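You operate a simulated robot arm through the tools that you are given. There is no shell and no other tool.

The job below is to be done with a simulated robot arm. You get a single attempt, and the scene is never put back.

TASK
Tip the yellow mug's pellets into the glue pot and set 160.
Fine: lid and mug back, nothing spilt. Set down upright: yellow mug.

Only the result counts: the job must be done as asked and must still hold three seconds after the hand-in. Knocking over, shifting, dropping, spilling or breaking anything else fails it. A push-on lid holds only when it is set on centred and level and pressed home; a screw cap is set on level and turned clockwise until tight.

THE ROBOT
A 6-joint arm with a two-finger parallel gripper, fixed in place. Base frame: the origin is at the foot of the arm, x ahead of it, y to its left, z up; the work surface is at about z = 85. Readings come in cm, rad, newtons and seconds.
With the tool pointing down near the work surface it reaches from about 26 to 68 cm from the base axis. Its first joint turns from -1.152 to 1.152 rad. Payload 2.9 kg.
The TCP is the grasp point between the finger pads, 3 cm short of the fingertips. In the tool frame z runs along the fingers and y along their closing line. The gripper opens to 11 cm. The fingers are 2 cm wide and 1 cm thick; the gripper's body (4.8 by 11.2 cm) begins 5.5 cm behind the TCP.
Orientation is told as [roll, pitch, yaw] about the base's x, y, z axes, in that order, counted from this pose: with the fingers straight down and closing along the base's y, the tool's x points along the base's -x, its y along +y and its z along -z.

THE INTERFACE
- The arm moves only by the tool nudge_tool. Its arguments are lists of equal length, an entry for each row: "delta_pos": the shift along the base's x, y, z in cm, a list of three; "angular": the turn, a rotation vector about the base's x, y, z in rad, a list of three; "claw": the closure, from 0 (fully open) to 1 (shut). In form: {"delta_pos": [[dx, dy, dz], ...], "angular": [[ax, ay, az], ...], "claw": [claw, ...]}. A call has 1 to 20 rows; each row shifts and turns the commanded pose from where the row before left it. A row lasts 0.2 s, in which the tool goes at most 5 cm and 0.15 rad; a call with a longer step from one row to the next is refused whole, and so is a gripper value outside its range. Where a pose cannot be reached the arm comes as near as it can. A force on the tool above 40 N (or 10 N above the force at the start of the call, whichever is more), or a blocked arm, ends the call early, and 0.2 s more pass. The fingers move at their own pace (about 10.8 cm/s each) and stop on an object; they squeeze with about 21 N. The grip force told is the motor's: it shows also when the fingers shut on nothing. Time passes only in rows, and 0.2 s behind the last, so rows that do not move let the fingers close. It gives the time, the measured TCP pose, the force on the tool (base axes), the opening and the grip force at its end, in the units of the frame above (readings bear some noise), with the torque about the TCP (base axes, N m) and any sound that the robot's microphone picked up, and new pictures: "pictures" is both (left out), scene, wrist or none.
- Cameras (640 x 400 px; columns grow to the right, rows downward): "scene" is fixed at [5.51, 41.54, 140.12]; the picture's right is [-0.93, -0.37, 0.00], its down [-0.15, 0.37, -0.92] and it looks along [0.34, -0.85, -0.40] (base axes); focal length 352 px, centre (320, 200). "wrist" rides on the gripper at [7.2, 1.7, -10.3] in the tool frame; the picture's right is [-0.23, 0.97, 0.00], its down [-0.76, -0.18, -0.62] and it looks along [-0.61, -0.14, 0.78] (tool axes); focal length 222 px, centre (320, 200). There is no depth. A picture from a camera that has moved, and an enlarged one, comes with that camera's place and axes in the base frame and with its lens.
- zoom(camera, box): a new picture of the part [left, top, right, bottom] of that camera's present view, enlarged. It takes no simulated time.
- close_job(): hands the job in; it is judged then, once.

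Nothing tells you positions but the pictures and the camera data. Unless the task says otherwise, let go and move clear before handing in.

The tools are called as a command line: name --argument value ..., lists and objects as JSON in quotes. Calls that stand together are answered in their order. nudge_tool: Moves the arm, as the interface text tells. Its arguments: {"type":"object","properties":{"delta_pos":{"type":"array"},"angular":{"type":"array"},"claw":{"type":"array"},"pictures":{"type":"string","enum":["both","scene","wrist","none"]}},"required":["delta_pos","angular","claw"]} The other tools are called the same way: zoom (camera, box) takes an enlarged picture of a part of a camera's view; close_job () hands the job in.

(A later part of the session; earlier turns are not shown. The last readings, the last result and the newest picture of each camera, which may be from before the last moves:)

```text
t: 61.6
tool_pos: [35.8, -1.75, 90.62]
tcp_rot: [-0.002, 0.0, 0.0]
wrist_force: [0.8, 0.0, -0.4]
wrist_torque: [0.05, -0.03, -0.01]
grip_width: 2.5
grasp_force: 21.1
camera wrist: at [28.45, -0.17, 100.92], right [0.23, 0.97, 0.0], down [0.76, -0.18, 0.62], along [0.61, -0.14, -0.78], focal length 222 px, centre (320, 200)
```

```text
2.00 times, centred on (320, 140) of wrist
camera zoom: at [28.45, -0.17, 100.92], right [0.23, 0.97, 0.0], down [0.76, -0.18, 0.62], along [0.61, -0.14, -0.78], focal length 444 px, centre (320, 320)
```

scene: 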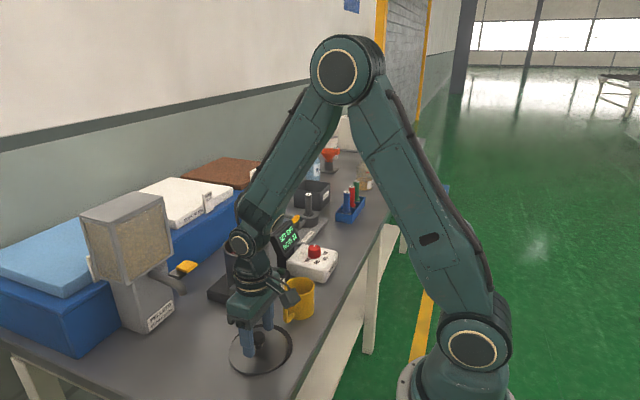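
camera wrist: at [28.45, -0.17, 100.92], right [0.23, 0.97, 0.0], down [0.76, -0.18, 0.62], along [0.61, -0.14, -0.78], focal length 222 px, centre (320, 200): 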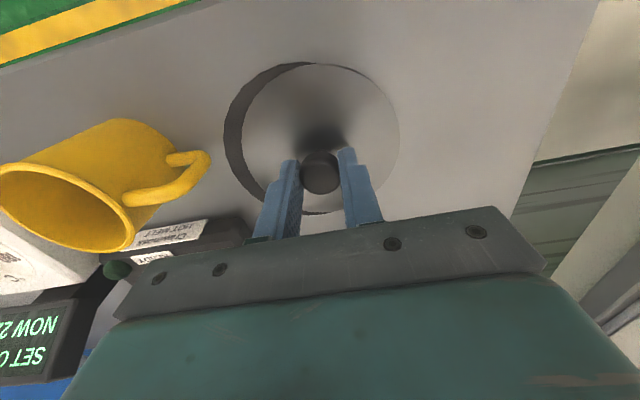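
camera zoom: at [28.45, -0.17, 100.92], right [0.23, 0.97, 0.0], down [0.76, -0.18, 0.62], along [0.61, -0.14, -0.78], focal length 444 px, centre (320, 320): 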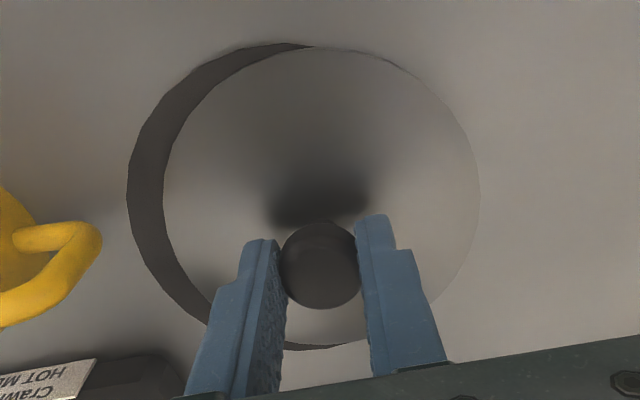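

Regrasped at the same width. I'll lift the lid straight up and carry it over the pot.

nudge_tool --delta_pos '[[0, 0, 0.5], [0, 0, 1.5], [0, 0, 3], [0, 0, 3], [0, 0, 3], [0, 0, 3.5], [0, 0, 3], [1.6, -2.1, 0], [2.1, -2.8, 0], [2.1, -2.8, 0], [2.1, -2.8, 0], [2.1, -2.8, 0], [2.1, -2.75, 0], [0, 0, 0], [0, 0, 0]]' --angular '[[0, 0, 0], [0, 0, 0], [0, 0, 0], [0, 0, 0], [0, 0, 0], [0, 0, 0], [0, 0, 0], [0, 0, 0], [0, 0, 0], [0, 0, 0], [0, 0, 0], [0, 0, 0], [0, 0, 0], [0, 0, 0], [0, 0, 0]]' --claw '[0.9, 0.9, 0.9, 0.9, 0.9, 0.9, 0.9, 0.9, 0.9, 0.9, 0.9, 0.9, 0.9, 0.9, 0.9]'

zoom --camera "scene" --box '[200, 180, 300, 310]'

zoom --camera "wrist" --box '[220, 0, 420, 240]'

```text
t: 64.8
tool_pos: [47.75, -17.7, 108.41]
tcp_rot: [-0.002, -0.003, -0.001]
wrist_force: [0.2, -0.3, -1.7]
wrist_torque: [-0.03, 0.02, 0.01]
grip_width: 2.49
grasp_force: 20.9
camera wrist: at [40.48, -16.09, 118.76], right [0.23, 0.97, 0.0], down [0.76, -0.18, 0.62], along [0.61, -0.14, -0.78], focal length 222 px, centre (320, 200)
```

scene: 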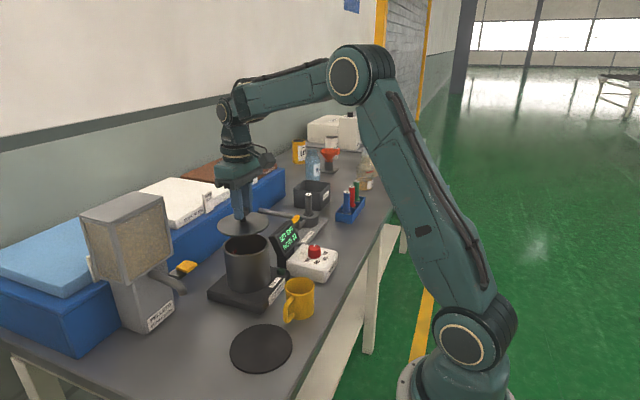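
wrist: 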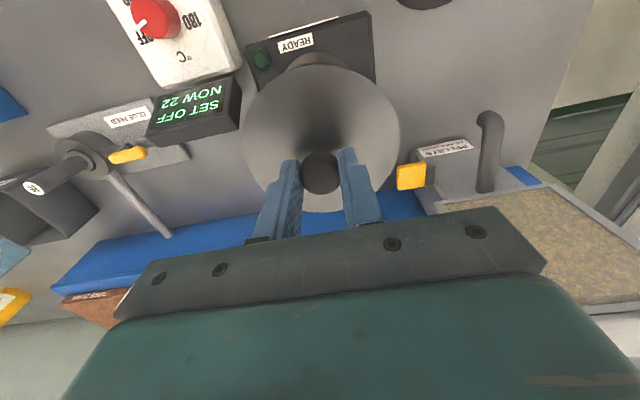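

```text
3.08 times, centred on (250, 245) of scene
camera zoom: at [5.51, 41.54, 140.12], right [-0.93, -0.37, 0.0], down [-0.15, 0.37, -0.92], along [0.34, -0.85, -0.4], focal length 1084 px, centre (535, 62)
```

zoom: 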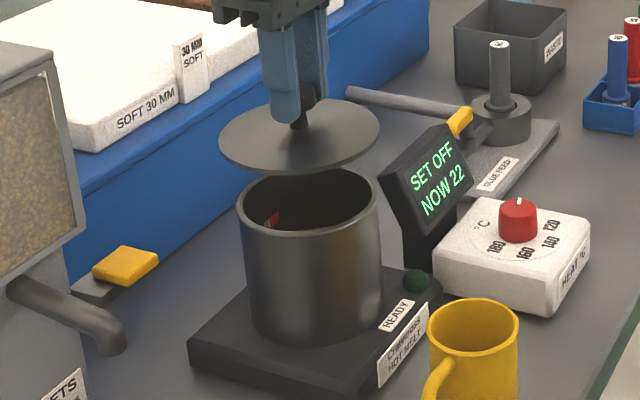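

```text
1.67 times, centred on (320, 120) of wrist
camera zoom: at [40.48, -16.09, 118.76], right [0.23, 0.97, 0.0], down [0.76, -0.18, 0.62], along [0.61, -0.14, -0.78], focal length 370 px, centre (320, 333)
```

zoom: 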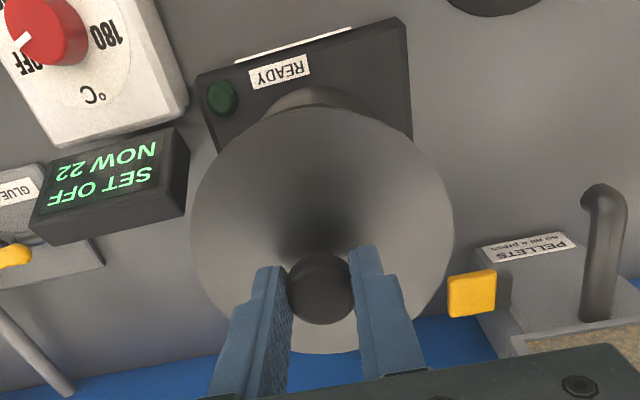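

The lid is aligned along the camera's horizontal. I'll nudge y slightly and descend to just above the rim, then verify again.

nudge_tool --delta_pos '[[0, -0.12, -1.5], [0, 0, -1.5], [0, 0, -1], [0, 0, -0.6], [0, 0, 0], [0, 0, 0]]' --angular '[[0, 0, 0], [0, 0, 0], [0, 0, 0], [0, 0, 0], [0, 0, 0], [0, 0, 0]]' --claw '[0.9, 0.9, 0.9, 0.9, 0.9, 0.9]'

zoom --camera "scene" --box '[210, 210, 290, 290]'

zoom --camera "wrist" --box '[220, 0, 420, 240]'

```text
t: 66.2
tool_pos: [47.78, -18.12, 103.57]
tcp_rot: [-0.002, -0.002, 0.001]
wrist_force: [0.2, 0.4, -1.8]
wrist_torque: [-0.02, -0.02, 0.01]
grip_width: 2.47
grasp_force: 20.7
camera wrist: at [40.54, -16.35, 113.87], right [0.23, 0.97, 0.0], down [0.76, -0.18, 0.62], along [0.61, -0.14, -0.78], focal length 222 px, centre (320, 200)
```

scene: 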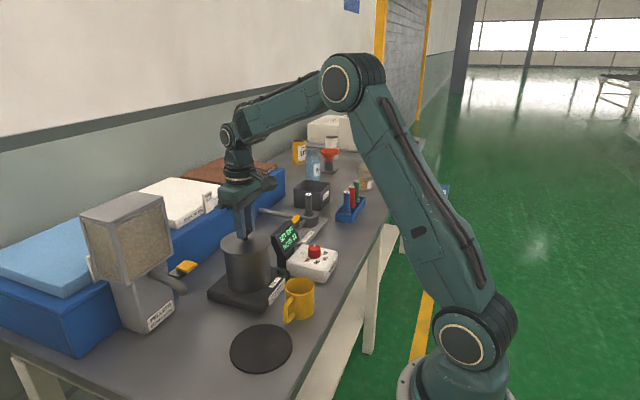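
wrist: 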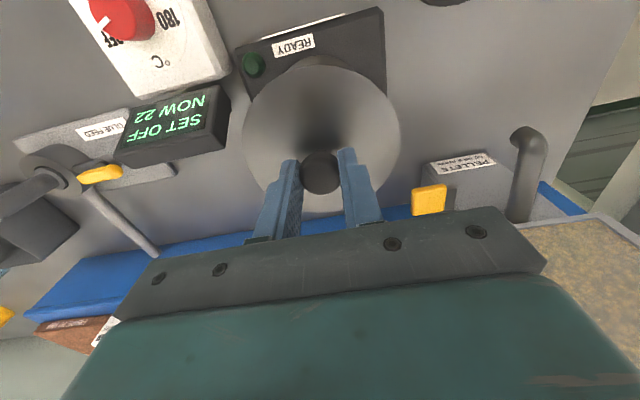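

```text
5.00 times, centred on (250, 250) of scene
camera zoom: at [5.51, 41.54, 140.12], right [-0.93, -0.37, 0.0], down [-0.15, 0.37, -0.92], along [0.34, -0.85, -0.4], focal length 1761 px, centre (670, -50)
```

zoom: 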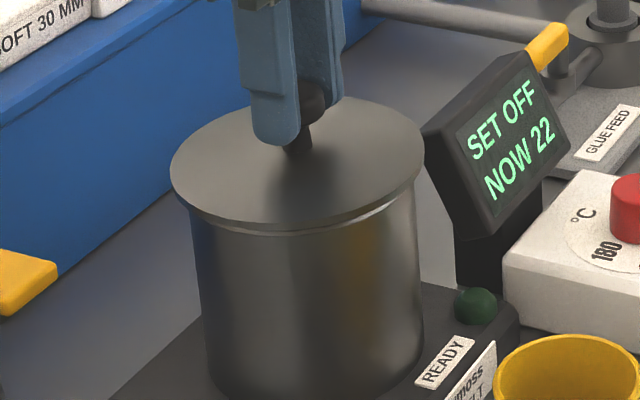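

```text
1.67 times, centred on (320, 120) of wrist
camera zoom: at [40.54, -16.35, 113.87], right [0.23, 0.97, 0.0], down [0.76, -0.18, 0.62], along [0.61, -0.14, -0.78], focal length 370 px, centre (320, 333)
```

zoom: 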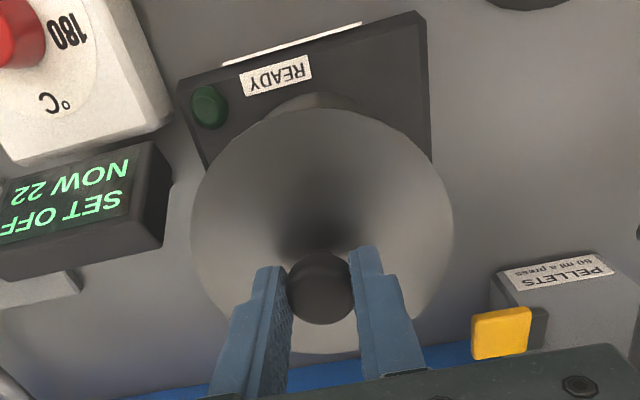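

The lid is centred, with the lamp and ellipse positions matching the original view, and sits about 0.8 cm above its seat. I'll lower it slowly onto the rim.

nudge_tool --delta_pos '[[0, 0, -0.25], [0, 0, -0.25], [0, 0, -0.2], [0, 0, 0]]' --angular '[[0, 0, 0], [0, 0, 0], [0, 0, 0], [0, 0, 0]]' --claw '[0.9, 0.9, 0.9, 0.9]' --pictures "scene"

zoom --camera "scene" --box '[210, 210, 290, 290]'

```text
t: 67.2
tool_pos: [47.77, -18.03, 102.94]
tcp_rot: [-0.003, -0.005, 0.002]
wrist_force: [-1.7, 3.1, 16.5]
wrist_torque: [0.31, -0.05, 0.01]
grip_width: 2.5
grasp_force: 20.7
```

scene: 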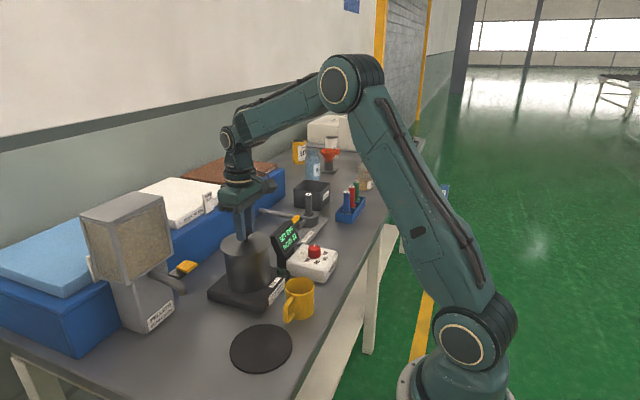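

```text
5.00 times, centred on (250, 250) of scene
camera zoom: at [5.48, 41.56, 140.12], right [-0.93, -0.37, 0.0], down [-0.15, 0.37, -0.92], along [0.34, -0.85, -0.4], focal length 1761 px, centre (670, -50)
```

zoom: 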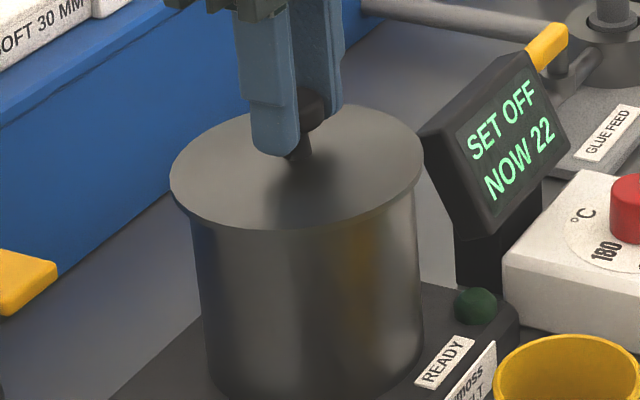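

There is contact at 16.5 N and the lid looks level and centred. I'll press a little more while still gripping.

nudge_tool --delta_pos '[[0, 0, -0.15], [0, 0, 0]]' --angular '[[0, 0, 0], [0, 0, 0]]' --claw '[0.9, 0.9]' --pictures "none"

```text
t: 67.8
tool_pos: [47.91, -17.98, 102.85]
tcp_rot: [-0.003, -0.006, 0.0]
wrist_force: [3.3, 2.3, 15.8]
wrist_torque: [0.32, -0.17, -0.03]
grip_width: 2.52
grasp_force: 21.1
```

The force has levelled off near 16 N, probably because the fingers are slipping on the knob. I'll release, rise slightly and inspect how the lid sits.

nudge_tool --delta_pos '[[0, 0, 0], [0, 0, 0], [0, 0, 0], [0, 0, 2], [0, 0, 3], [0, 0, 3], [0, 0, 0], [0, 0, 0]]' --angular '[[0, 0, 0], [0, 0, 0], [0, 0, 0], [0, 0, 0], [0, 0, 0], [0, 0, 0], [0, 0, 0], [0, 0, 0]]' --claw '[0.45, 0.45, 0.45, 0.45, 0.45, 0.45, 0.45, 0.45]'

zoom --camera "scene" --box '[200, 200, 360, 300]'

zoom --camera "scene" --box '[210, 210, 290, 290]'

zoom --camera "wrist" --box '[250, 30, 400, 180]'

```text
t: 69.6
tool_pos: [47.84, -17.98, 110.54]
tcp_rot: [0.0, 0.0, 0.002]
wrist_force: [0.2, -0.1, -0.5]
wrist_torque: [0.01, -0.01, -0.03]
grip_width: 6.05
grasp_force: 0.1
camera wrist: at [40.66, -16.27, 120.87], right [0.23, 0.97, 0.0], down [0.76, -0.18, 0.62], along [0.61, -0.14, -0.78], focal length 222 px, centre (320, 200)
```

scene: 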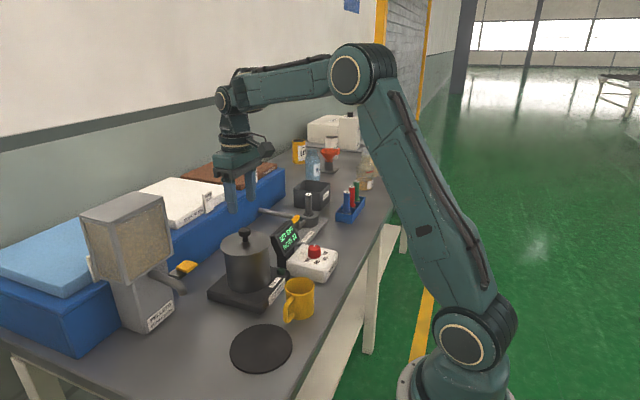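
wrist: 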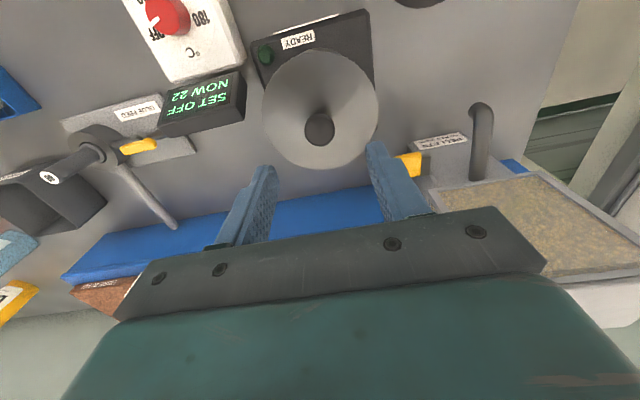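

```text
4.00 times, centred on (280, 250) of scene
camera zoom: at [5.51, 41.54, 140.12], right [-0.93, -0.37, 0.0], down [-0.15, 0.37, -0.92], along [0.34, -0.85, -0.4], focal length 1409 px, centre (480, 0)
```

zoom: 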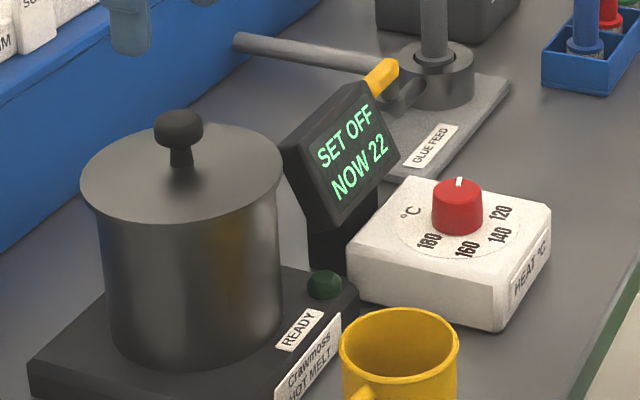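

```text
5.00 times, centred on (250, 250) of scene
camera zoom: at [5.51, 41.54, 140.12], right [-0.93, -0.37, 0.0], down [-0.15, 0.37, -0.92], along [0.34, -0.85, -0.4], focal length 1761 px, centre (670, -50)
```

zoom: 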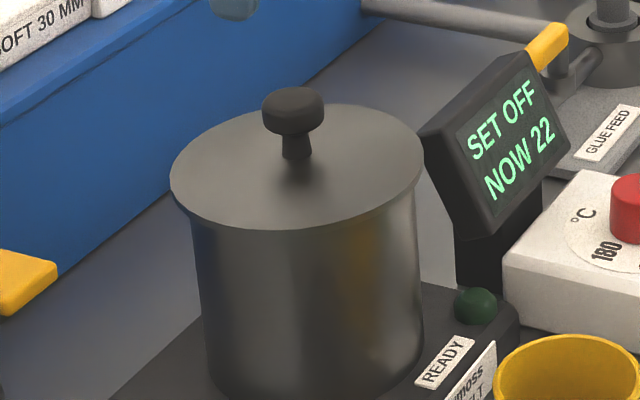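

```text
2.67 times, centred on (325, 105) of wrist
camera zoom: at [40.66, -16.27, 120.87], right [0.23, 0.97, 0.0], down [0.76, -0.18, 0.62], along [0.61, -0.14, -0.78], focal length 592 px, centre (307, 453)
```

zoom: 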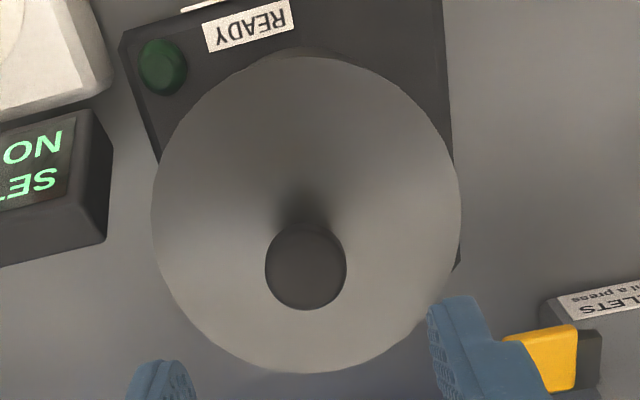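

The lid's position now matches the original picture to within a pixel. To be sure it's home, I'll press on top of the knob with closed fingers.

nudge_tool --delta_pos '[[0, 0, 0], [0, 0, -1.5], [0, 0, -1.5], [0, 0, -1], [0, 0, -0.5], [0, 0, -0.3], [0, 0, 0]]' --angular '[[0, 0, 0], [0, 0, 0], [0, 0, 0], [0, 0, 0], [0, 0, 0], [0, 0, 0], [0, 0, 0]]' --claw '[1, 1, 1, 1, 1, 1, 1]' --pictures "scene"

zoom --camera "scene" --box '[210, 210, 290, 290]'

```text
t: 71.2
tool_pos: [47.91, -17.99, 105.82]
tcp_rot: [-0.001, -0.002, 0.002]
wrist_force: [0.7, -0.1, 0.2]
wrist_torque: [0.01, 0.01, 0.01]
grip_width: 0.0
grasp_force: 20.8
```

scene: 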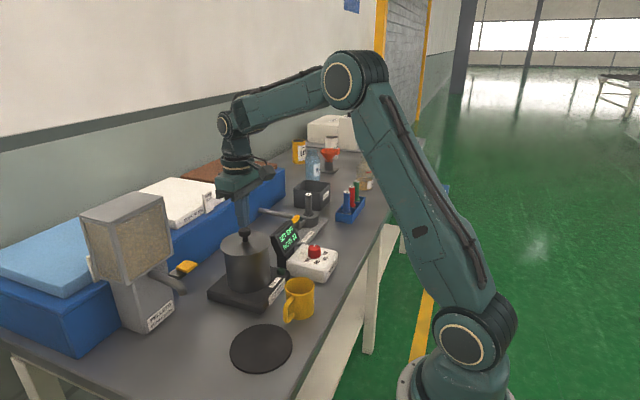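

```text
5.00 times, centred on (250, 250) of scene
camera zoom: at [5.51, 41.54, 140.12], right [-0.93, -0.37, 0.0], down [-0.15, 0.37, -0.92], along [0.34, -0.85, -0.4], focal length 1761 px, centre (670, -50)
```

zoom: 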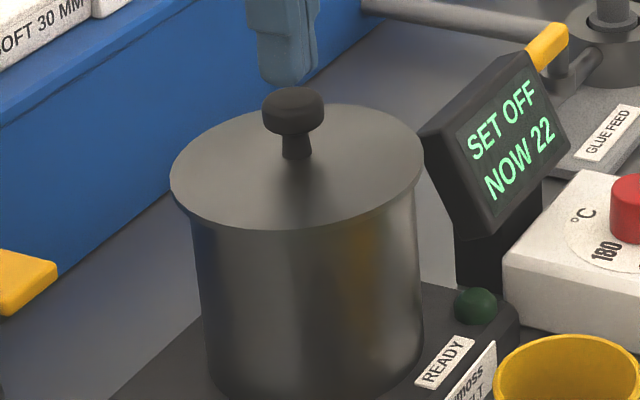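

The fingertips are about 0.5 cm above the knob. I'll press down gently.

nudge_tool --delta_pos '[[-0.1, 0, -0.3], [0, 0, -0.3], [0, 0, -0.2], [0, 0, 0]]' --angular '[[0, 0, 0], [0, 0, 0], [0, 0, 0], [0, 0, 0]]' --claw '[1, 1, 1, 1]' --pictures "none"

```text
t: 72.2
tool_pos: [47.84, -18.06, 105.06]
tcp_rot: [-0.002, -0.003, -0.002]
wrist_force: [0.1, 0.4, -0.5]
wrist_torque: [0.03, -0.01, 0.0]
grip_width: 0.01
grasp_force: 20.5
```

nudge_tool --delta_pos '[[0, 0, -0.15], [0, 0, -0.15], [0, 0, 0]]' --angular '[[0, 0, 0], [0, 0, 0], [0, 0, 0]]' --claw '[1, 1, 1]' --pictures "none"

```text
t: 73.0
tool_pos: [47.72, -17.96, 104.76]
tcp_rot: [-0.001, -0.004, 0.0]
wrist_force: [-3.8, 0.3, 9.3]
wrist_torque: [0.01, 0.16, -0.01]
grip_width: 0.01
grasp_force: 20.7
```

Contact with the knob is at 9.3 N. I'll press a bit harder.

nudge_tool --delta_pos '[[0, 0, -0.1], [0, 0, -0.1], [0, 0, 0]]' --angular '[[0, 0, 0], [0, 0, 0], [0, 0, 0]]' --claw '[1, 1, 1]' --pictures "none"

```text
t: 73.8
tool_pos: [47.89, -17.91, 104.93]
tcp_rot: [-0.004, -0.005, 0.001]
wrist_force: [-4.5, 3.9, 27.2]
wrist_torque: [0.14, 0.24, -0.12]
grip_width: 0.01
grasp_force: 21.2
```

At 27 N the lid doesn't give, so it is home. I'll rise, inspect, and move above the dial.

nudge_tool --delta_pos '[[0, 0, 1], [0, 0, 3], [0, 0, 3], [-2.3, -2.7, 0], [-2.3, -2.7, 0], [-2.3, -2.7, 0], [-2.3, -2.7, 0], [-2.35, -2.65, 0], [0, 0, 0], [0, 0, 0]]' --angular '[[0, 0, 0], [0, 0, 0], [0, 0, 0], [0, 0, 0], [0, 0, 0], [0, 0, 0], [0, 0, 0], [0, 0, 0], [0, 0, 0], [0, 0, 0]]' --claw '[1, 1, 1, 0.45, 0.45, 0.45, 0.45, 0.45, 0.45, 0.45]'

zoom --camera "scene" --box '[200, 200, 360, 300]'

zoom --camera "wrist" --box '[240, 10, 420, 180]'

```text
t: 76.0
tool_pos: [36.38, -31.52, 111.57]
tcp_rot: [-0.002, -0.003, 0.001]
wrist_force: [0.1, -0.1, 0.1]
wrist_torque: [-0.01, 0.04, 0.01]
grip_width: 6.03
grasp_force: 0.2
camera wrist: at [29.09, -29.82, 121.86], right [0.23, 0.97, 0.0], down [0.76, -0.18, 0.62], along [0.61, -0.14, -0.78], focal length 222 px, centre (320, 200)
```

scene: 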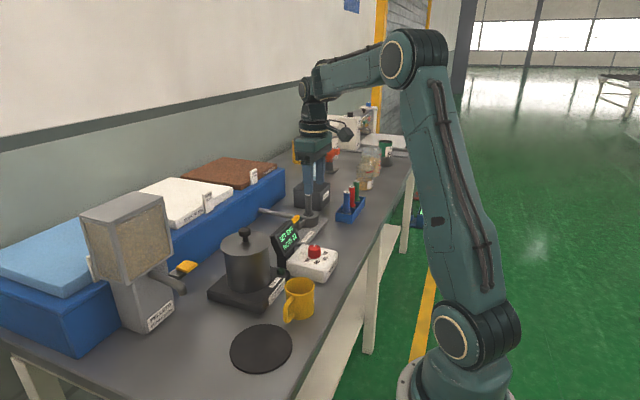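
wrist: 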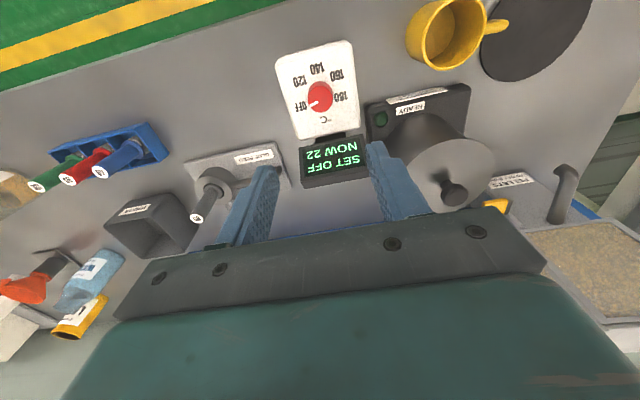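

```text
4.00 times, centred on (280, 250) of scene
camera zoom: at [5.51, 41.54, 140.12], right [-0.93, -0.37, 0.0], down [-0.15, 0.37, -0.92], along [0.34, -0.85, -0.4], focal length 1409 px, centre (480, 0)
```

zoom: 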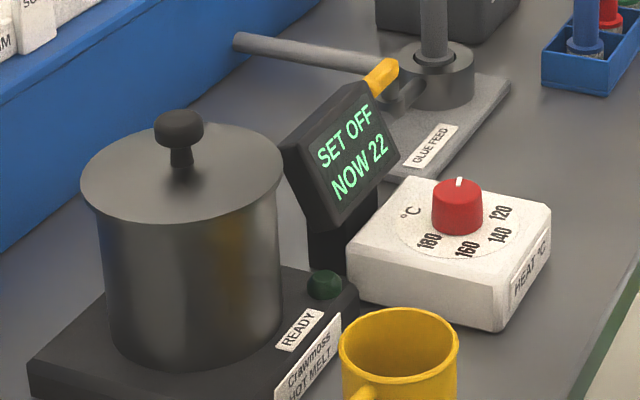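

```text
2.35 times, centred on (330, 95) of wrist
camera zoom: at [29.09, -29.82, 121.86], right [0.23, 0.97, 0.0], down [0.76, -0.18, 0.62], along [0.61, -0.14, -0.78], focal length 523 px, centre (296, 447)
```

zoom: 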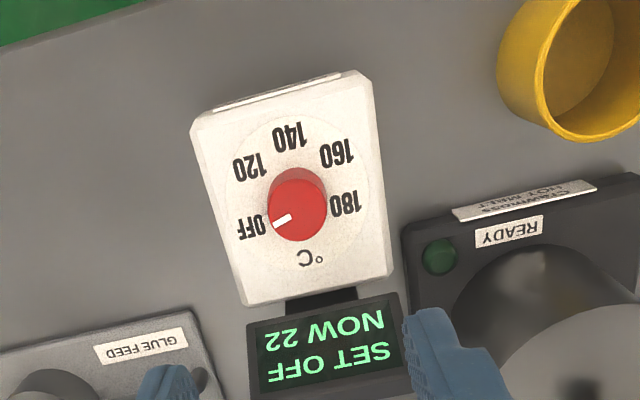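

The lid and mug look as they did originally. The labels put 160 about 163° clockwise from OFF, so I'll check in free air that the wrist can turn through that span above the dial.

nudge_tool --delta_pos '[[0, 0, 0], [0, 0, 0], [0, 0, 0], [0, 0, 0], [0, 0, 0], [0, 0, 0], [0, 0, 0], [0, 0, 0], [0, 0, 0], [0, 0, 0], [0, 0, 0]]' --angular '[[0, 0, -0.15], [0, 0, -0.15], [0, 0, -0.15], [0, 0, -0.15], [0, 0, -0.15], [0, 0, -0.15], [0, 0, -0.15], [0, 0, -0.15], [0, 0, -0.15], [0, 0, -0.15], [0, 0, 0]]' --claw '[0.45, 0.45, 0.45, 0.45, 0.45, 0.45, 0.45, 0.45, 0.45, 0.45, 0.45]' --pictures "none"

nudge_tool --delta_pos '[[0, 0, 0], [0, 0, 0], [0, 0, 0], [0, 0, 0], [0, 0, 0], [0, 0, 0], [0, 0, 0], [0, 0, 0], [0, 0, 0], [0, 0, 0], [0, 0, 0], [0, 0, 0], [0, 0, 0], [0, 0, 0], [0, 0, 0], [0, 0, 0], [0, 0, 0], [0, 0, 0], [0, 0, 0], [0, 0, 0]]' --angular '[[0, 0, 0.15], [0, 0, 0.15], [0, 0, 0.15], [0, 0, 0.15], [0, 0, 0.15], [0, 0, 0.15], [0, 0, 0.15], [0, 0, 0.15], [0, 0, 0.15], [0, 0, 0.15], [0, 0, 0.15], [0, 0, 0.15], [0, 0, 0.15], [0, 0, 0.15], [0, 0, 0.15], [0, 0, 0.15], [0, 0, 0.15], [0, 0, 0.15], [0, 0, 0.15], [0, 0, 0.1]]' --claw '[0.45, 0.45, 0.45, 0.45, 0.45, 0.45, 0.45, 0.45, 0.45, 0.45, 0.45, 0.45, 0.45, 0.45, 0.45, 0.45, 0.45, 0.45, 0.45, 0.45]'

zoom --camera "wrist" --box '[230, 10, 410, 180]'

```text
t: 78.4
tool_pos: [36.3, -31.38, 111.59]
tcp_rot: [0.0, -0.002, -1.501]
wrist_force: [0.2, 0.0, 0.4]
wrist_torque: [0.02, 0.01, 0.0]
grip_width: 6.04
grasp_force: 0.1
```

```text
t: 82.6
tool_pos: [36.32, -31.49, 111.64]
tcp_rot: [-0.003, -0.001, 1.452]
wrist_force: [-0.2, -0.1, 0.4]
wrist_torque: [-0.04, -0.02, 0.01]
grip_width: 6.06
grasp_force: 0.0
camera wrist: at [33.8, -38.58, 121.92], right [-0.94, 0.34, 0.0], down [0.27, 0.73, 0.62], along [0.21, 0.59, -0.78], focal length 222 px, centre (320, 200)
```

scene: 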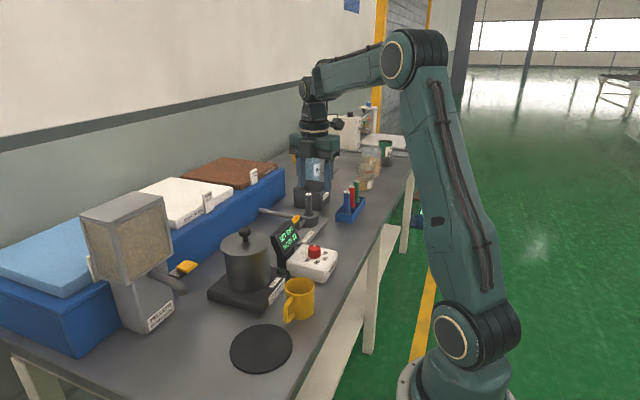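
wrist: 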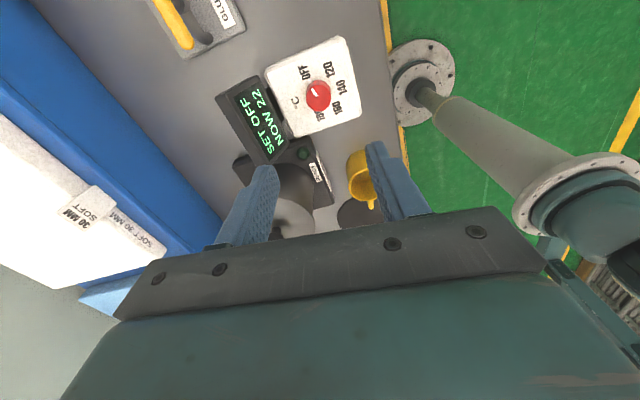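

```text
2.35 times, centred on (320, 95) of wrist
camera zoom: at [33.8, -38.58, 121.92], right [-0.94, 0.34, 0.0], down [0.27, 0.73, 0.62], along [0.21, 0.59, -0.78], focal length 523 px, centre (320, 447)
```

zoom: 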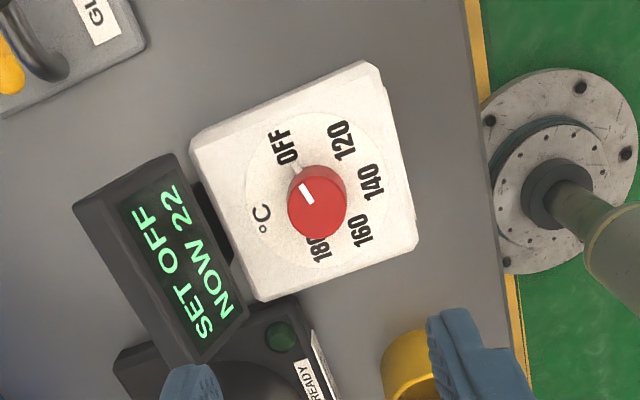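

The wrist can sweep the full range. The dial knob is at about (36.45, -31.4), so I'll shift slightly and descend around it at yaw +1.45 with the fingers partly open.

nudge_tool --delta_pos '[[0.12, 0.05, -3], [0, 0, -3], [0, 0, -3], [0, 0, -3], [0, 0, -2.5], [0, 0, 0], [0, 0, 0]]' --angular '[[0, 0, 0], [0, 0, 0], [0, 0, 0], [0, 0, 0], [0, 0, 0], [0, 0, 0], [0, 0, 0]]' --claw '[0.48, 0.48, 0.48, 0.48, 0.48, 0.48, 0.48]'

zoom --camera "wrist" --box '[220, 60, 420, 220]'

zoom --camera "scene" --box '[260, 190, 360, 290]'

```text
t: 84.2
tool_pos: [36.27, -31.58, 96.79]
tcp_rot: [-0.001, 0.0, 1.45]
wrist_force: [1.3, 0.4, -0.2]
wrist_torque: [0.01, -0.02, -0.01]
grip_width: 5.69
grasp_force: 0.1
camera wrist: at [33.82, -38.63, 107.22], right [-0.94, 0.34, 0.0], down [0.27, 0.73, 0.62], along [0.22, 0.59, -0.78], focal length 222 px, centre (320, 200)
```

scene: 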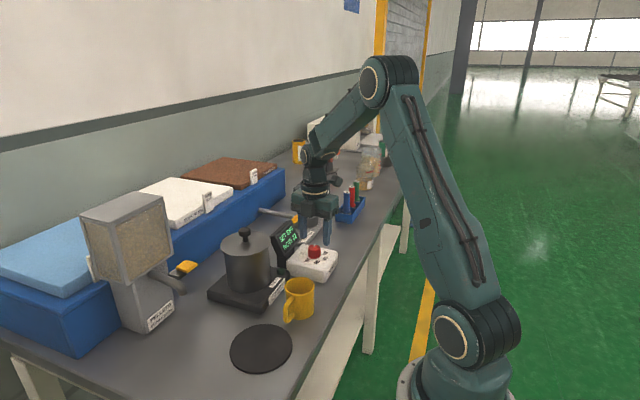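
wrist: 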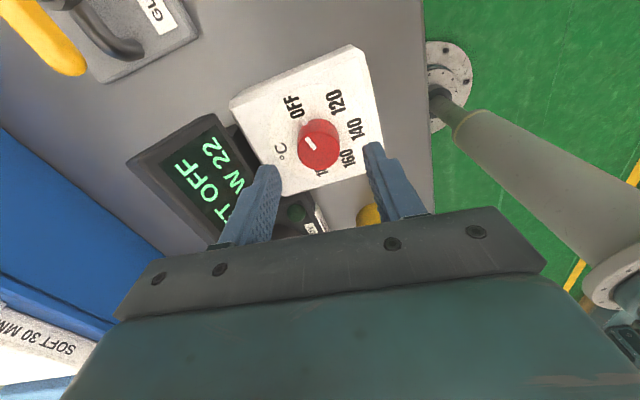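

```text
2.50 times, centred on (320, 140) of wrist
camera zoom: at [33.82, -38.63, 107.22], right [-0.94, 0.34, 0.0], down [0.27, 0.73, 0.62], along [0.22, 0.59, -0.78], focal length 555 px, centre (320, 350)
```

zoom: 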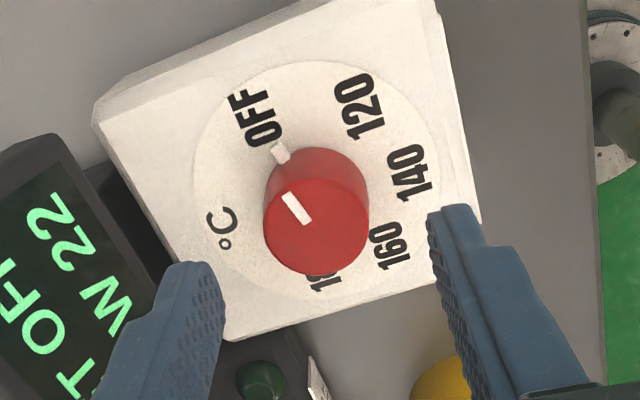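

```text
4.00 times, centred on (310, 240) of scene
camera zoom: at [5.51, 41.54, 140.12], right [-0.93, -0.37, 0.0], down [-0.15, 0.37, -0.92], along [0.34, -0.85, -0.4], focal length 1409 px, centre (360, 40)
```

zoom: 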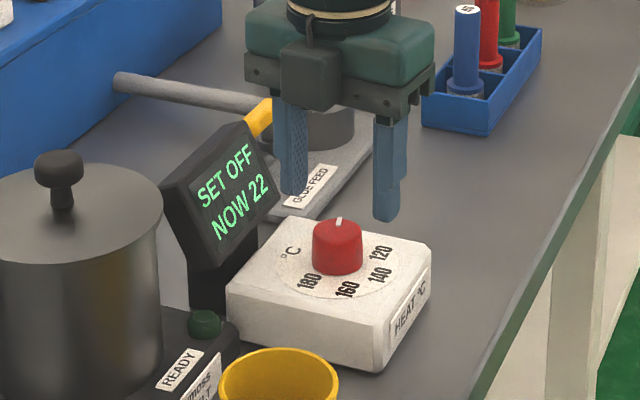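

The knob is about 0.15 cm toward +x from my axis. I'll correct that, descend to the grip height, and close.

nudge_tool --delta_pos '[[0.15, 0, -1.5], [0, 0, -1.5], [0, 0, -0.4], [0, 0, 0], [0, 0, 0], [0, 0, 0]]' --angular '[[0, 0, 0], [0, 0, 0], [0, 0, 0], [0, 0, 0], [0, 0, 0], [0, 0, 0]]' --claw '[0.48, 0.48, 0.48, 0.48, 0.6, 0.6]'

zoom --camera "wrist" --box '[220, 60, 420, 220]'

zoom --camera "scene" --box '[260, 190, 360, 290]'

```text
t: 85.6
tool_pos: [36.5, -31.44, 93.61]
tcp_rot: [-0.001, -0.002, 1.451]
wrist_force: [-0.3, -1.0, -0.6]
wrist_torque: [0.0, 0.01, -0.04]
grip_width: 4.42
grasp_force: 0.0
camera wrist: at [34.0, -38.47, 103.89], right [-0.94, 0.34, 0.0], down [0.27, 0.73, 0.62], along [0.22, 0.59, -0.78], focal length 222 px, centre (320, 200)
```

scene: 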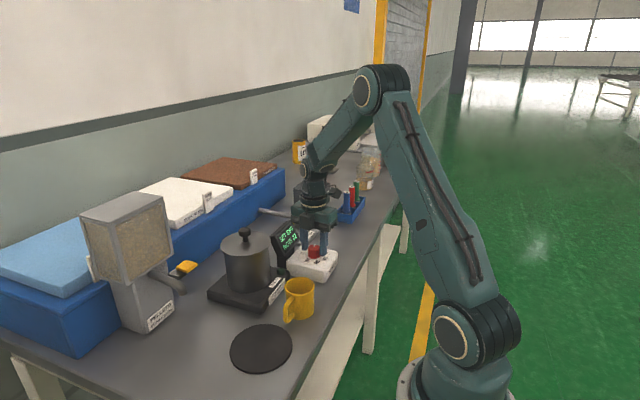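
wrist: 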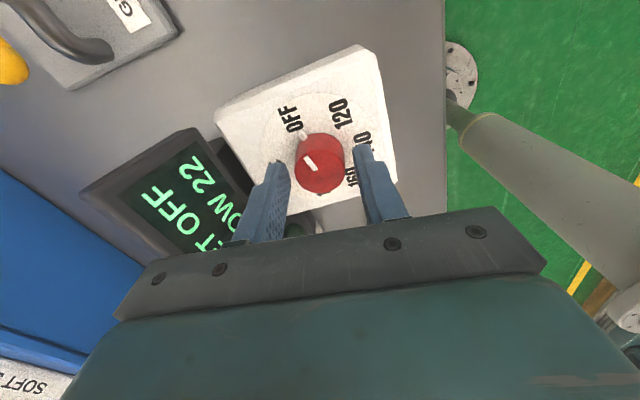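

```text
2.50 times, centred on (320, 140) of wrist
camera zoom: at [34.0, -38.47, 103.89], right [-0.94, 0.34, 0.0], down [0.27, 0.73, 0.62], along [0.22, 0.59, -0.78], focal length 555 px, centre (320, 350)
```

zoom: 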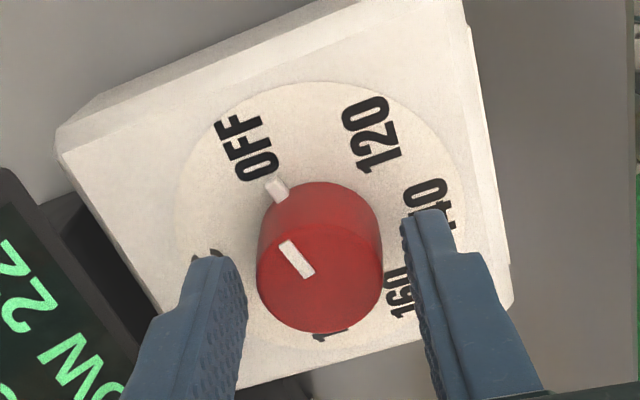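

```text
4.00 times, centred on (310, 240) of scene
camera zoom: at [5.51, 41.54, 140.12], right [-0.93, -0.37, 0.0], down [-0.15, 0.37, -0.92], along [0.34, -0.85, -0.4], focal length 1409 px, centre (360, 40)
```

zoom: 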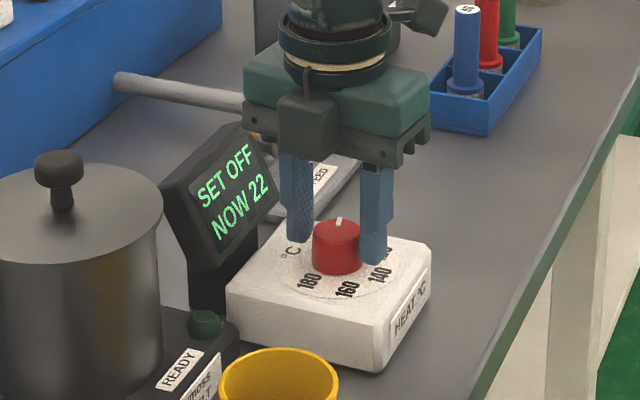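

The knob is centred between the fingers. I'll close and then start turning clockwise with a small first step to test.

nudge_tool --delta_pos '[[0, 0, 0], [0, 0, 0], [0, 0, 0], [0, 0, 0]]' --angular '[[0, 0, 0], [0, 0, 0], [0, 0, 0], [0, 0, 0]]' --claw '[0.68, 0.72, 0.9, 0.9]' --pictures "wrist"

zoom --camera "wrist" --box '[220, 60, 420, 220]'

```text
t: 86.6
tool_pos: [36.58, -31.38, 93.61]
tcp_rot: [-0.002, -0.003, 1.45]
wrist_force: [-1.9, -0.3, 0.8]
wrist_torque: [-0.02, 0.08, -0.04]
grip_width: 3.24
grasp_force: 45.3
camera wrist: at [33.99, -38.47, 103.89], right [-0.94, 0.34, 0.0], down [0.27, 0.73, 0.62], along [0.22, 0.59, -0.78], focal length 222 px, centre (320, 200)
```

wrist: 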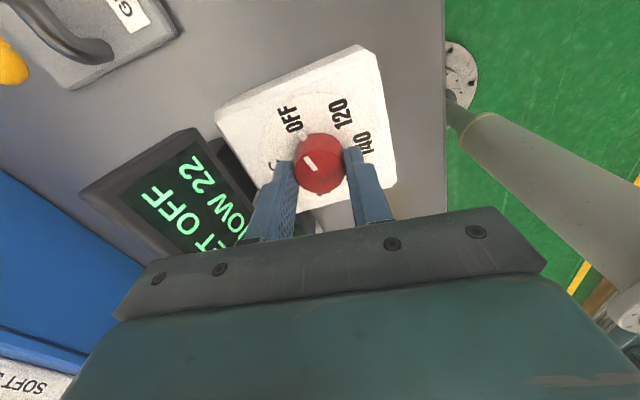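

```text
2.50 times, centred on (320, 140) of wrist
camera zoom: at [33.99, -38.47, 103.89], right [-0.94, 0.34, 0.0], down [0.27, 0.73, 0.62], along [0.22, 0.59, -0.78], focal length 555 px, centre (320, 350)
```

zoom: 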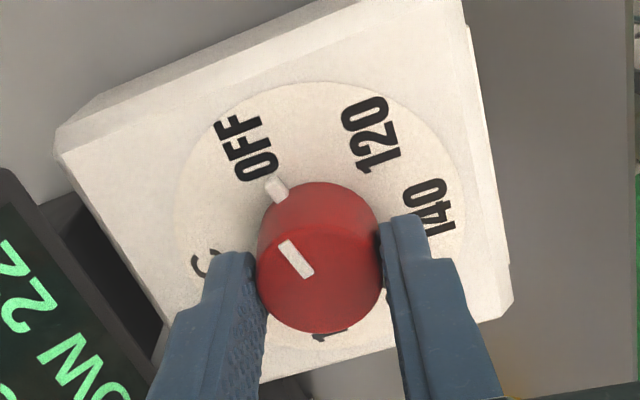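

The knob is gripped at a width of 3.24. I'll turn it clockwise by about 0.9 rad and check the display.

nudge_tool --delta_pos '[[0, 0, 0], [0, 0, 0], [0, 0, 0], [0, 0, 0], [0, 0, 0], [0, 0, 0], [0, 0, 0]]' --angular '[[0, 0, -0.1], [0, 0, -0.15], [0, 0, -0.15], [0, 0, -0.15], [0, 0, -0.15], [0, 0, -0.15], [0, 0, 0]]' --claw '[0.9, 0.9, 0.9, 0.9, 0.9, 0.9, 0.9]'

zoom --camera "scene" --box '[260, 190, 360, 290]'

zoom --camera "wrist" --box '[220, 60, 420, 220]'

```text
t: 88.2
tool_pos: [36.56, -31.48, 93.69]
tcp_rot: [0.0, 0.0, 0.596]
wrist_force: [4.5, -10.4, -25.4]
wrist_torque: [-0.28, -0.06, 0.01]
grip_width: 3.24
grasp_force: 45.2
camera wrist: at [29.69, -34.17, 103.96], right [-0.36, 0.93, 0.0], down [0.73, 0.28, 0.62], along [0.58, 0.22, -0.78], focal length 222 px, centre (320, 200)
```

scene: 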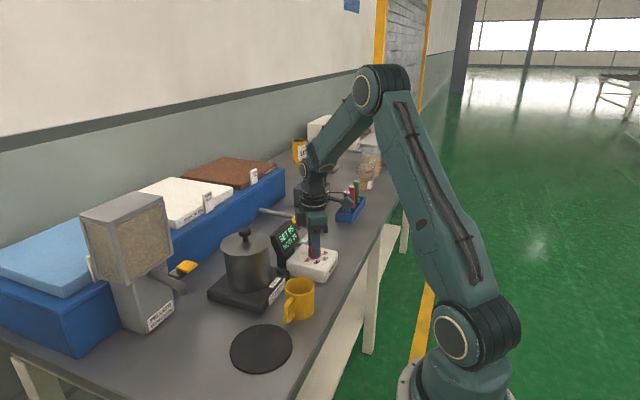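
wrist: 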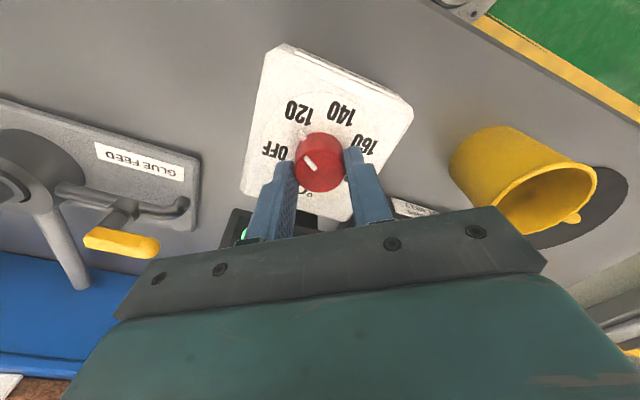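

```text
4.00 times, centred on (310, 240) of scene
camera zoom: at [5.55, 41.49, 140.14], right [-0.93, -0.37, 0.0], down [-0.15, 0.37, -0.92], along [0.34, -0.85, -0.4], focal length 1409 px, centre (360, 40)
```

zoom: 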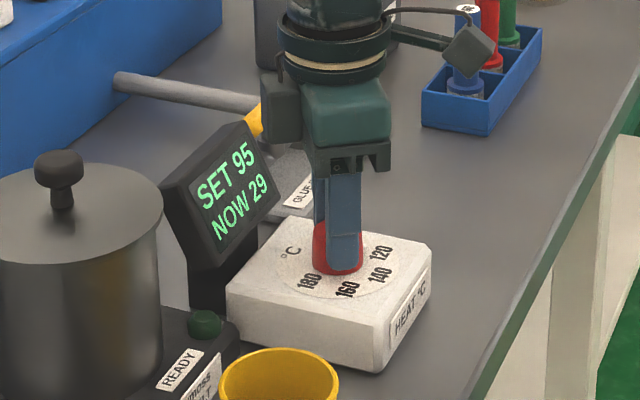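

```text
2.50 times, centred on (320, 140) of wrist
camera zoom: at [29.69, -34.17, 103.96], right [-0.36, 0.93, 0.0], down [0.73, 0.28, 0.62], along [0.58, 0.22, -0.78], focal length 555 px, centre (320, 350)
```

zoom: 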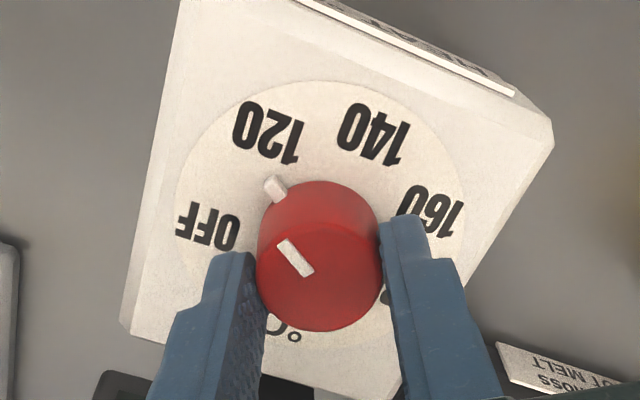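

The dial turns: the display shows SET 95. There's a 25 N downward pull on the tool, so I'll relax the height slightly before continuing.

nudge_tool --delta_pos '[[0, 0, -0.1], [0, 0, 0]]' --angular '[[0, 0, 0], [0, 0, 0]]' --claw '[0.9, 0.9]' --pictures "none"

```text
t: 88.8
tool_pos: [36.64, -31.43, 93.69]
tcp_rot: [-0.002, -0.002, 0.599]
wrist_force: [3.1, -9.6, -17.3]
wrist_torque: [-0.54, 0.51, 0.03]
grip_width: 3.22
grasp_force: 45.3
```

nudge_tool --delta_pos '[[0.03, -0.1, -0.2], [0, 0, 0]]' --angular '[[0, 0, 0], [0, 0, 0]]' --claw '[0.9, 0.9]' --pictures "none"

```text
t: 89.4
tool_pos: [36.54, -31.53, 93.6]
tcp_rot: [-0.003, -0.003, 0.6]
wrist_force: [-8.9, 7.4, 27.6]
wrist_torque: [-0.07, 1.0, -0.05]
grip_width: 3.23
grasp_force: 45.0
```

That overshot, so I'll back off by about half.

nudge_tool --delta_pos '[[-0.03, 0.04, 0.12], [0, 0, 0]]' --angular '[[0, 0, 0], [0, 0, 0]]' --claw '[0.9, 0.9]' --pictures "none"

```text
t: 90.0
tool_pos: [36.57, -31.51, 93.63]
tcp_rot: [-0.006, -0.005, 0.602]
wrist_force: [-4.9, -0.6, 19.7]
wrist_torque: [0.23, -0.22, -0.04]
grip_width: 3.24
grasp_force: 44.6
```

nudge_tool --delta_pos '[[-0.03, 0, 0.06], [0, 0, 0]]' --angular '[[0, 0, 0], [0, 0, 0]]' --claw '[0.9, 0.9]' --pictures "none"

```text
t: 90.6
tool_pos: [36.59, -31.36, 93.65]
tcp_rot: [-0.003, -0.002, 0.601]
wrist_force: [2.6, 1.5, 21.4]
wrist_torque: [-0.19, 0.16, -0.04]
grip_width: 3.24
grasp_force: 44.8
```

The residual stress is awkward. I'll release the knob, let the arm relax, check centring and the display, then regrip for the rest of the turn.

nudge_tool --delta_pos '[[0, 0, 0], [0, 0, 0], [0, 0, 0], [0, 0, 0]]' --angular '[[0, 0, 0], [0, 0, 0], [0, 0, 0], [0, 0, 0]]' --claw '[0.6, 0.6, 0.6, 0.6]'

zoom --camera "scene" --box '[260, 190, 360, 290]'

zoom --camera "wrist" --box '[220, 60, 420, 220]'

```text
t: 91.6
tool_pos: [36.6, -31.51, 93.51]
tcp_rot: [-0.002, -0.004, 0.6]
wrist_force: [0.4, -0.5, -0.2]
wrist_torque: [0.02, 0.01, -0.03]
grip_width: 4.41
grasp_force: 0.1
camera wrist: at [29.6, -34.19, 103.87], right [-0.36, 0.93, 0.0], down [0.73, 0.28, 0.62], along [0.58, 0.23, -0.78], focal length 222 px, centre (320, 200)
```

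scene: 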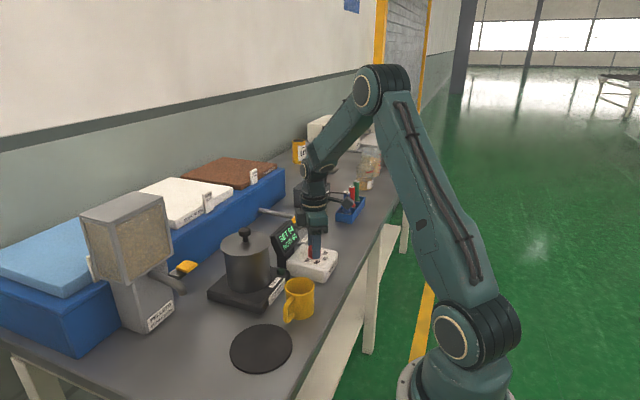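
wrist: 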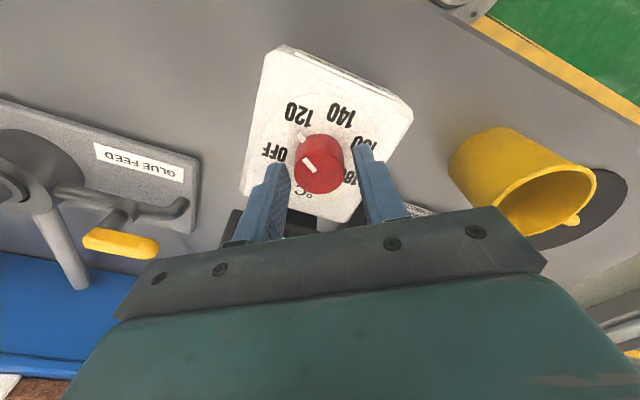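

```text
4.00 times, centred on (310, 240) of scene
camera zoom: at [5.51, 41.54, 140.12], right [-0.93, -0.37, 0.0], down [-0.15, 0.37, -0.92], along [0.34, -0.85, -0.4], focal length 1409 px, centre (360, 40)
```

zoom: 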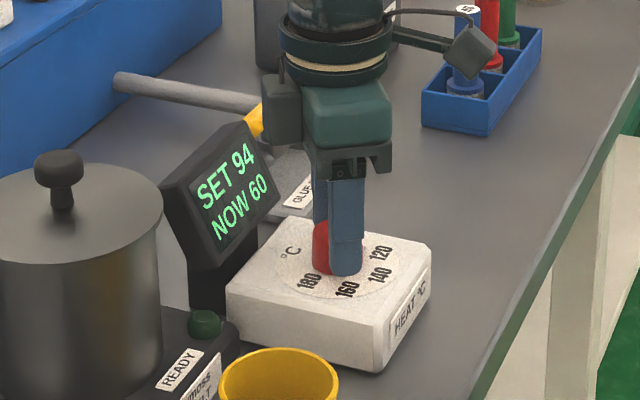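

```text
2.50 times, centred on (320, 140) of wrist
camera zoom: at [29.6, -34.19, 103.87], right [-0.36, 0.93, 0.0], down [0.73, 0.28, 0.62], along [0.58, 0.23, -0.78], focal length 555 px, centre (320, 350)
```

zoom: 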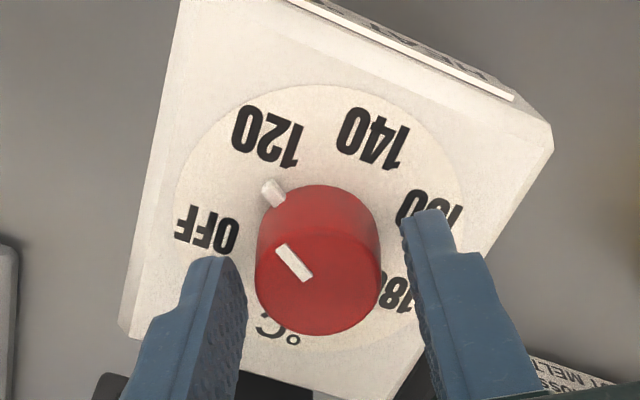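

The set-point held at 94 and centring is within a millimetre. I'll regrip and continue clockwise in stages.

nudge_tool --delta_pos '[[0.01, -0.04, 0], [0, 0, 0], [0, 0, 0], [0, 0, 0], [0, 0, 0], [0, 0, 0], [0, 0, 0], [0, 0, 0]]' --angular '[[0, 0, 0], [0, 0, 0], [0, 0, 0], [0, 0, -0.12], [0, 0, -0.15], [0, 0, -0.15], [0, 0, -0.15], [0, 0, 0]]' --claw '[0.68, 0.72, 0.75, 0.75, 0.75, 0.75, 0.75, 0.75]' --pictures "scene"

zoom --camera "scene" --box '[260, 190, 360, 290]'

```text
t: 93.4
tool_pos: [36.54, -31.54, 93.62]
tcp_rot: [-0.002, -0.001, 0.026]
wrist_force: [-7.0, -3.7, 1.0]
wrist_torque: [-0.07, -0.24, 0.0]
grip_width: 3.22
grasp_force: 44.9
```

scene: 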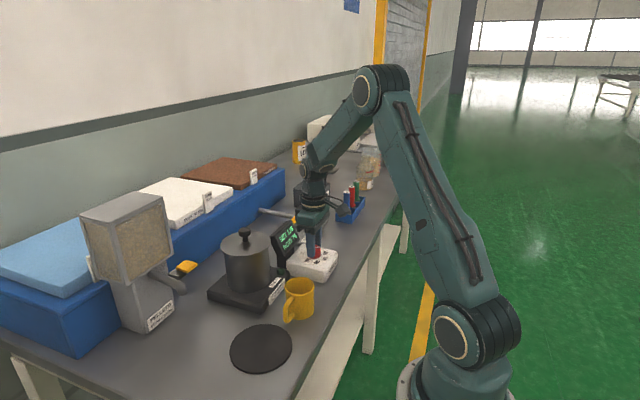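

```text
4.00 times, centred on (310, 240) of scene
camera zoom: at [5.49, 41.53, 140.12], right [-0.93, -0.37, 0.0], down [-0.15, 0.37, -0.92], along [0.34, -0.85, -0.4], focal length 1409 px, centre (360, 40)
```

zoom: 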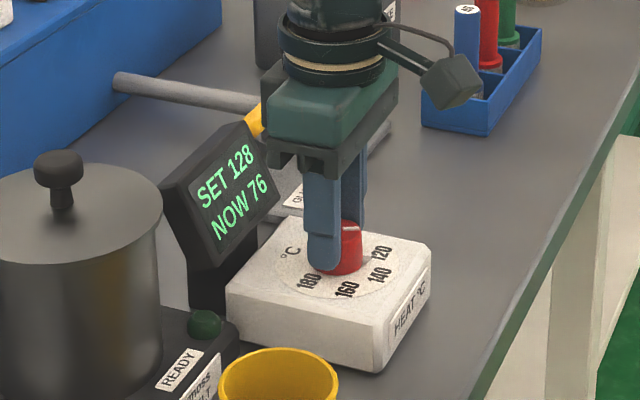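

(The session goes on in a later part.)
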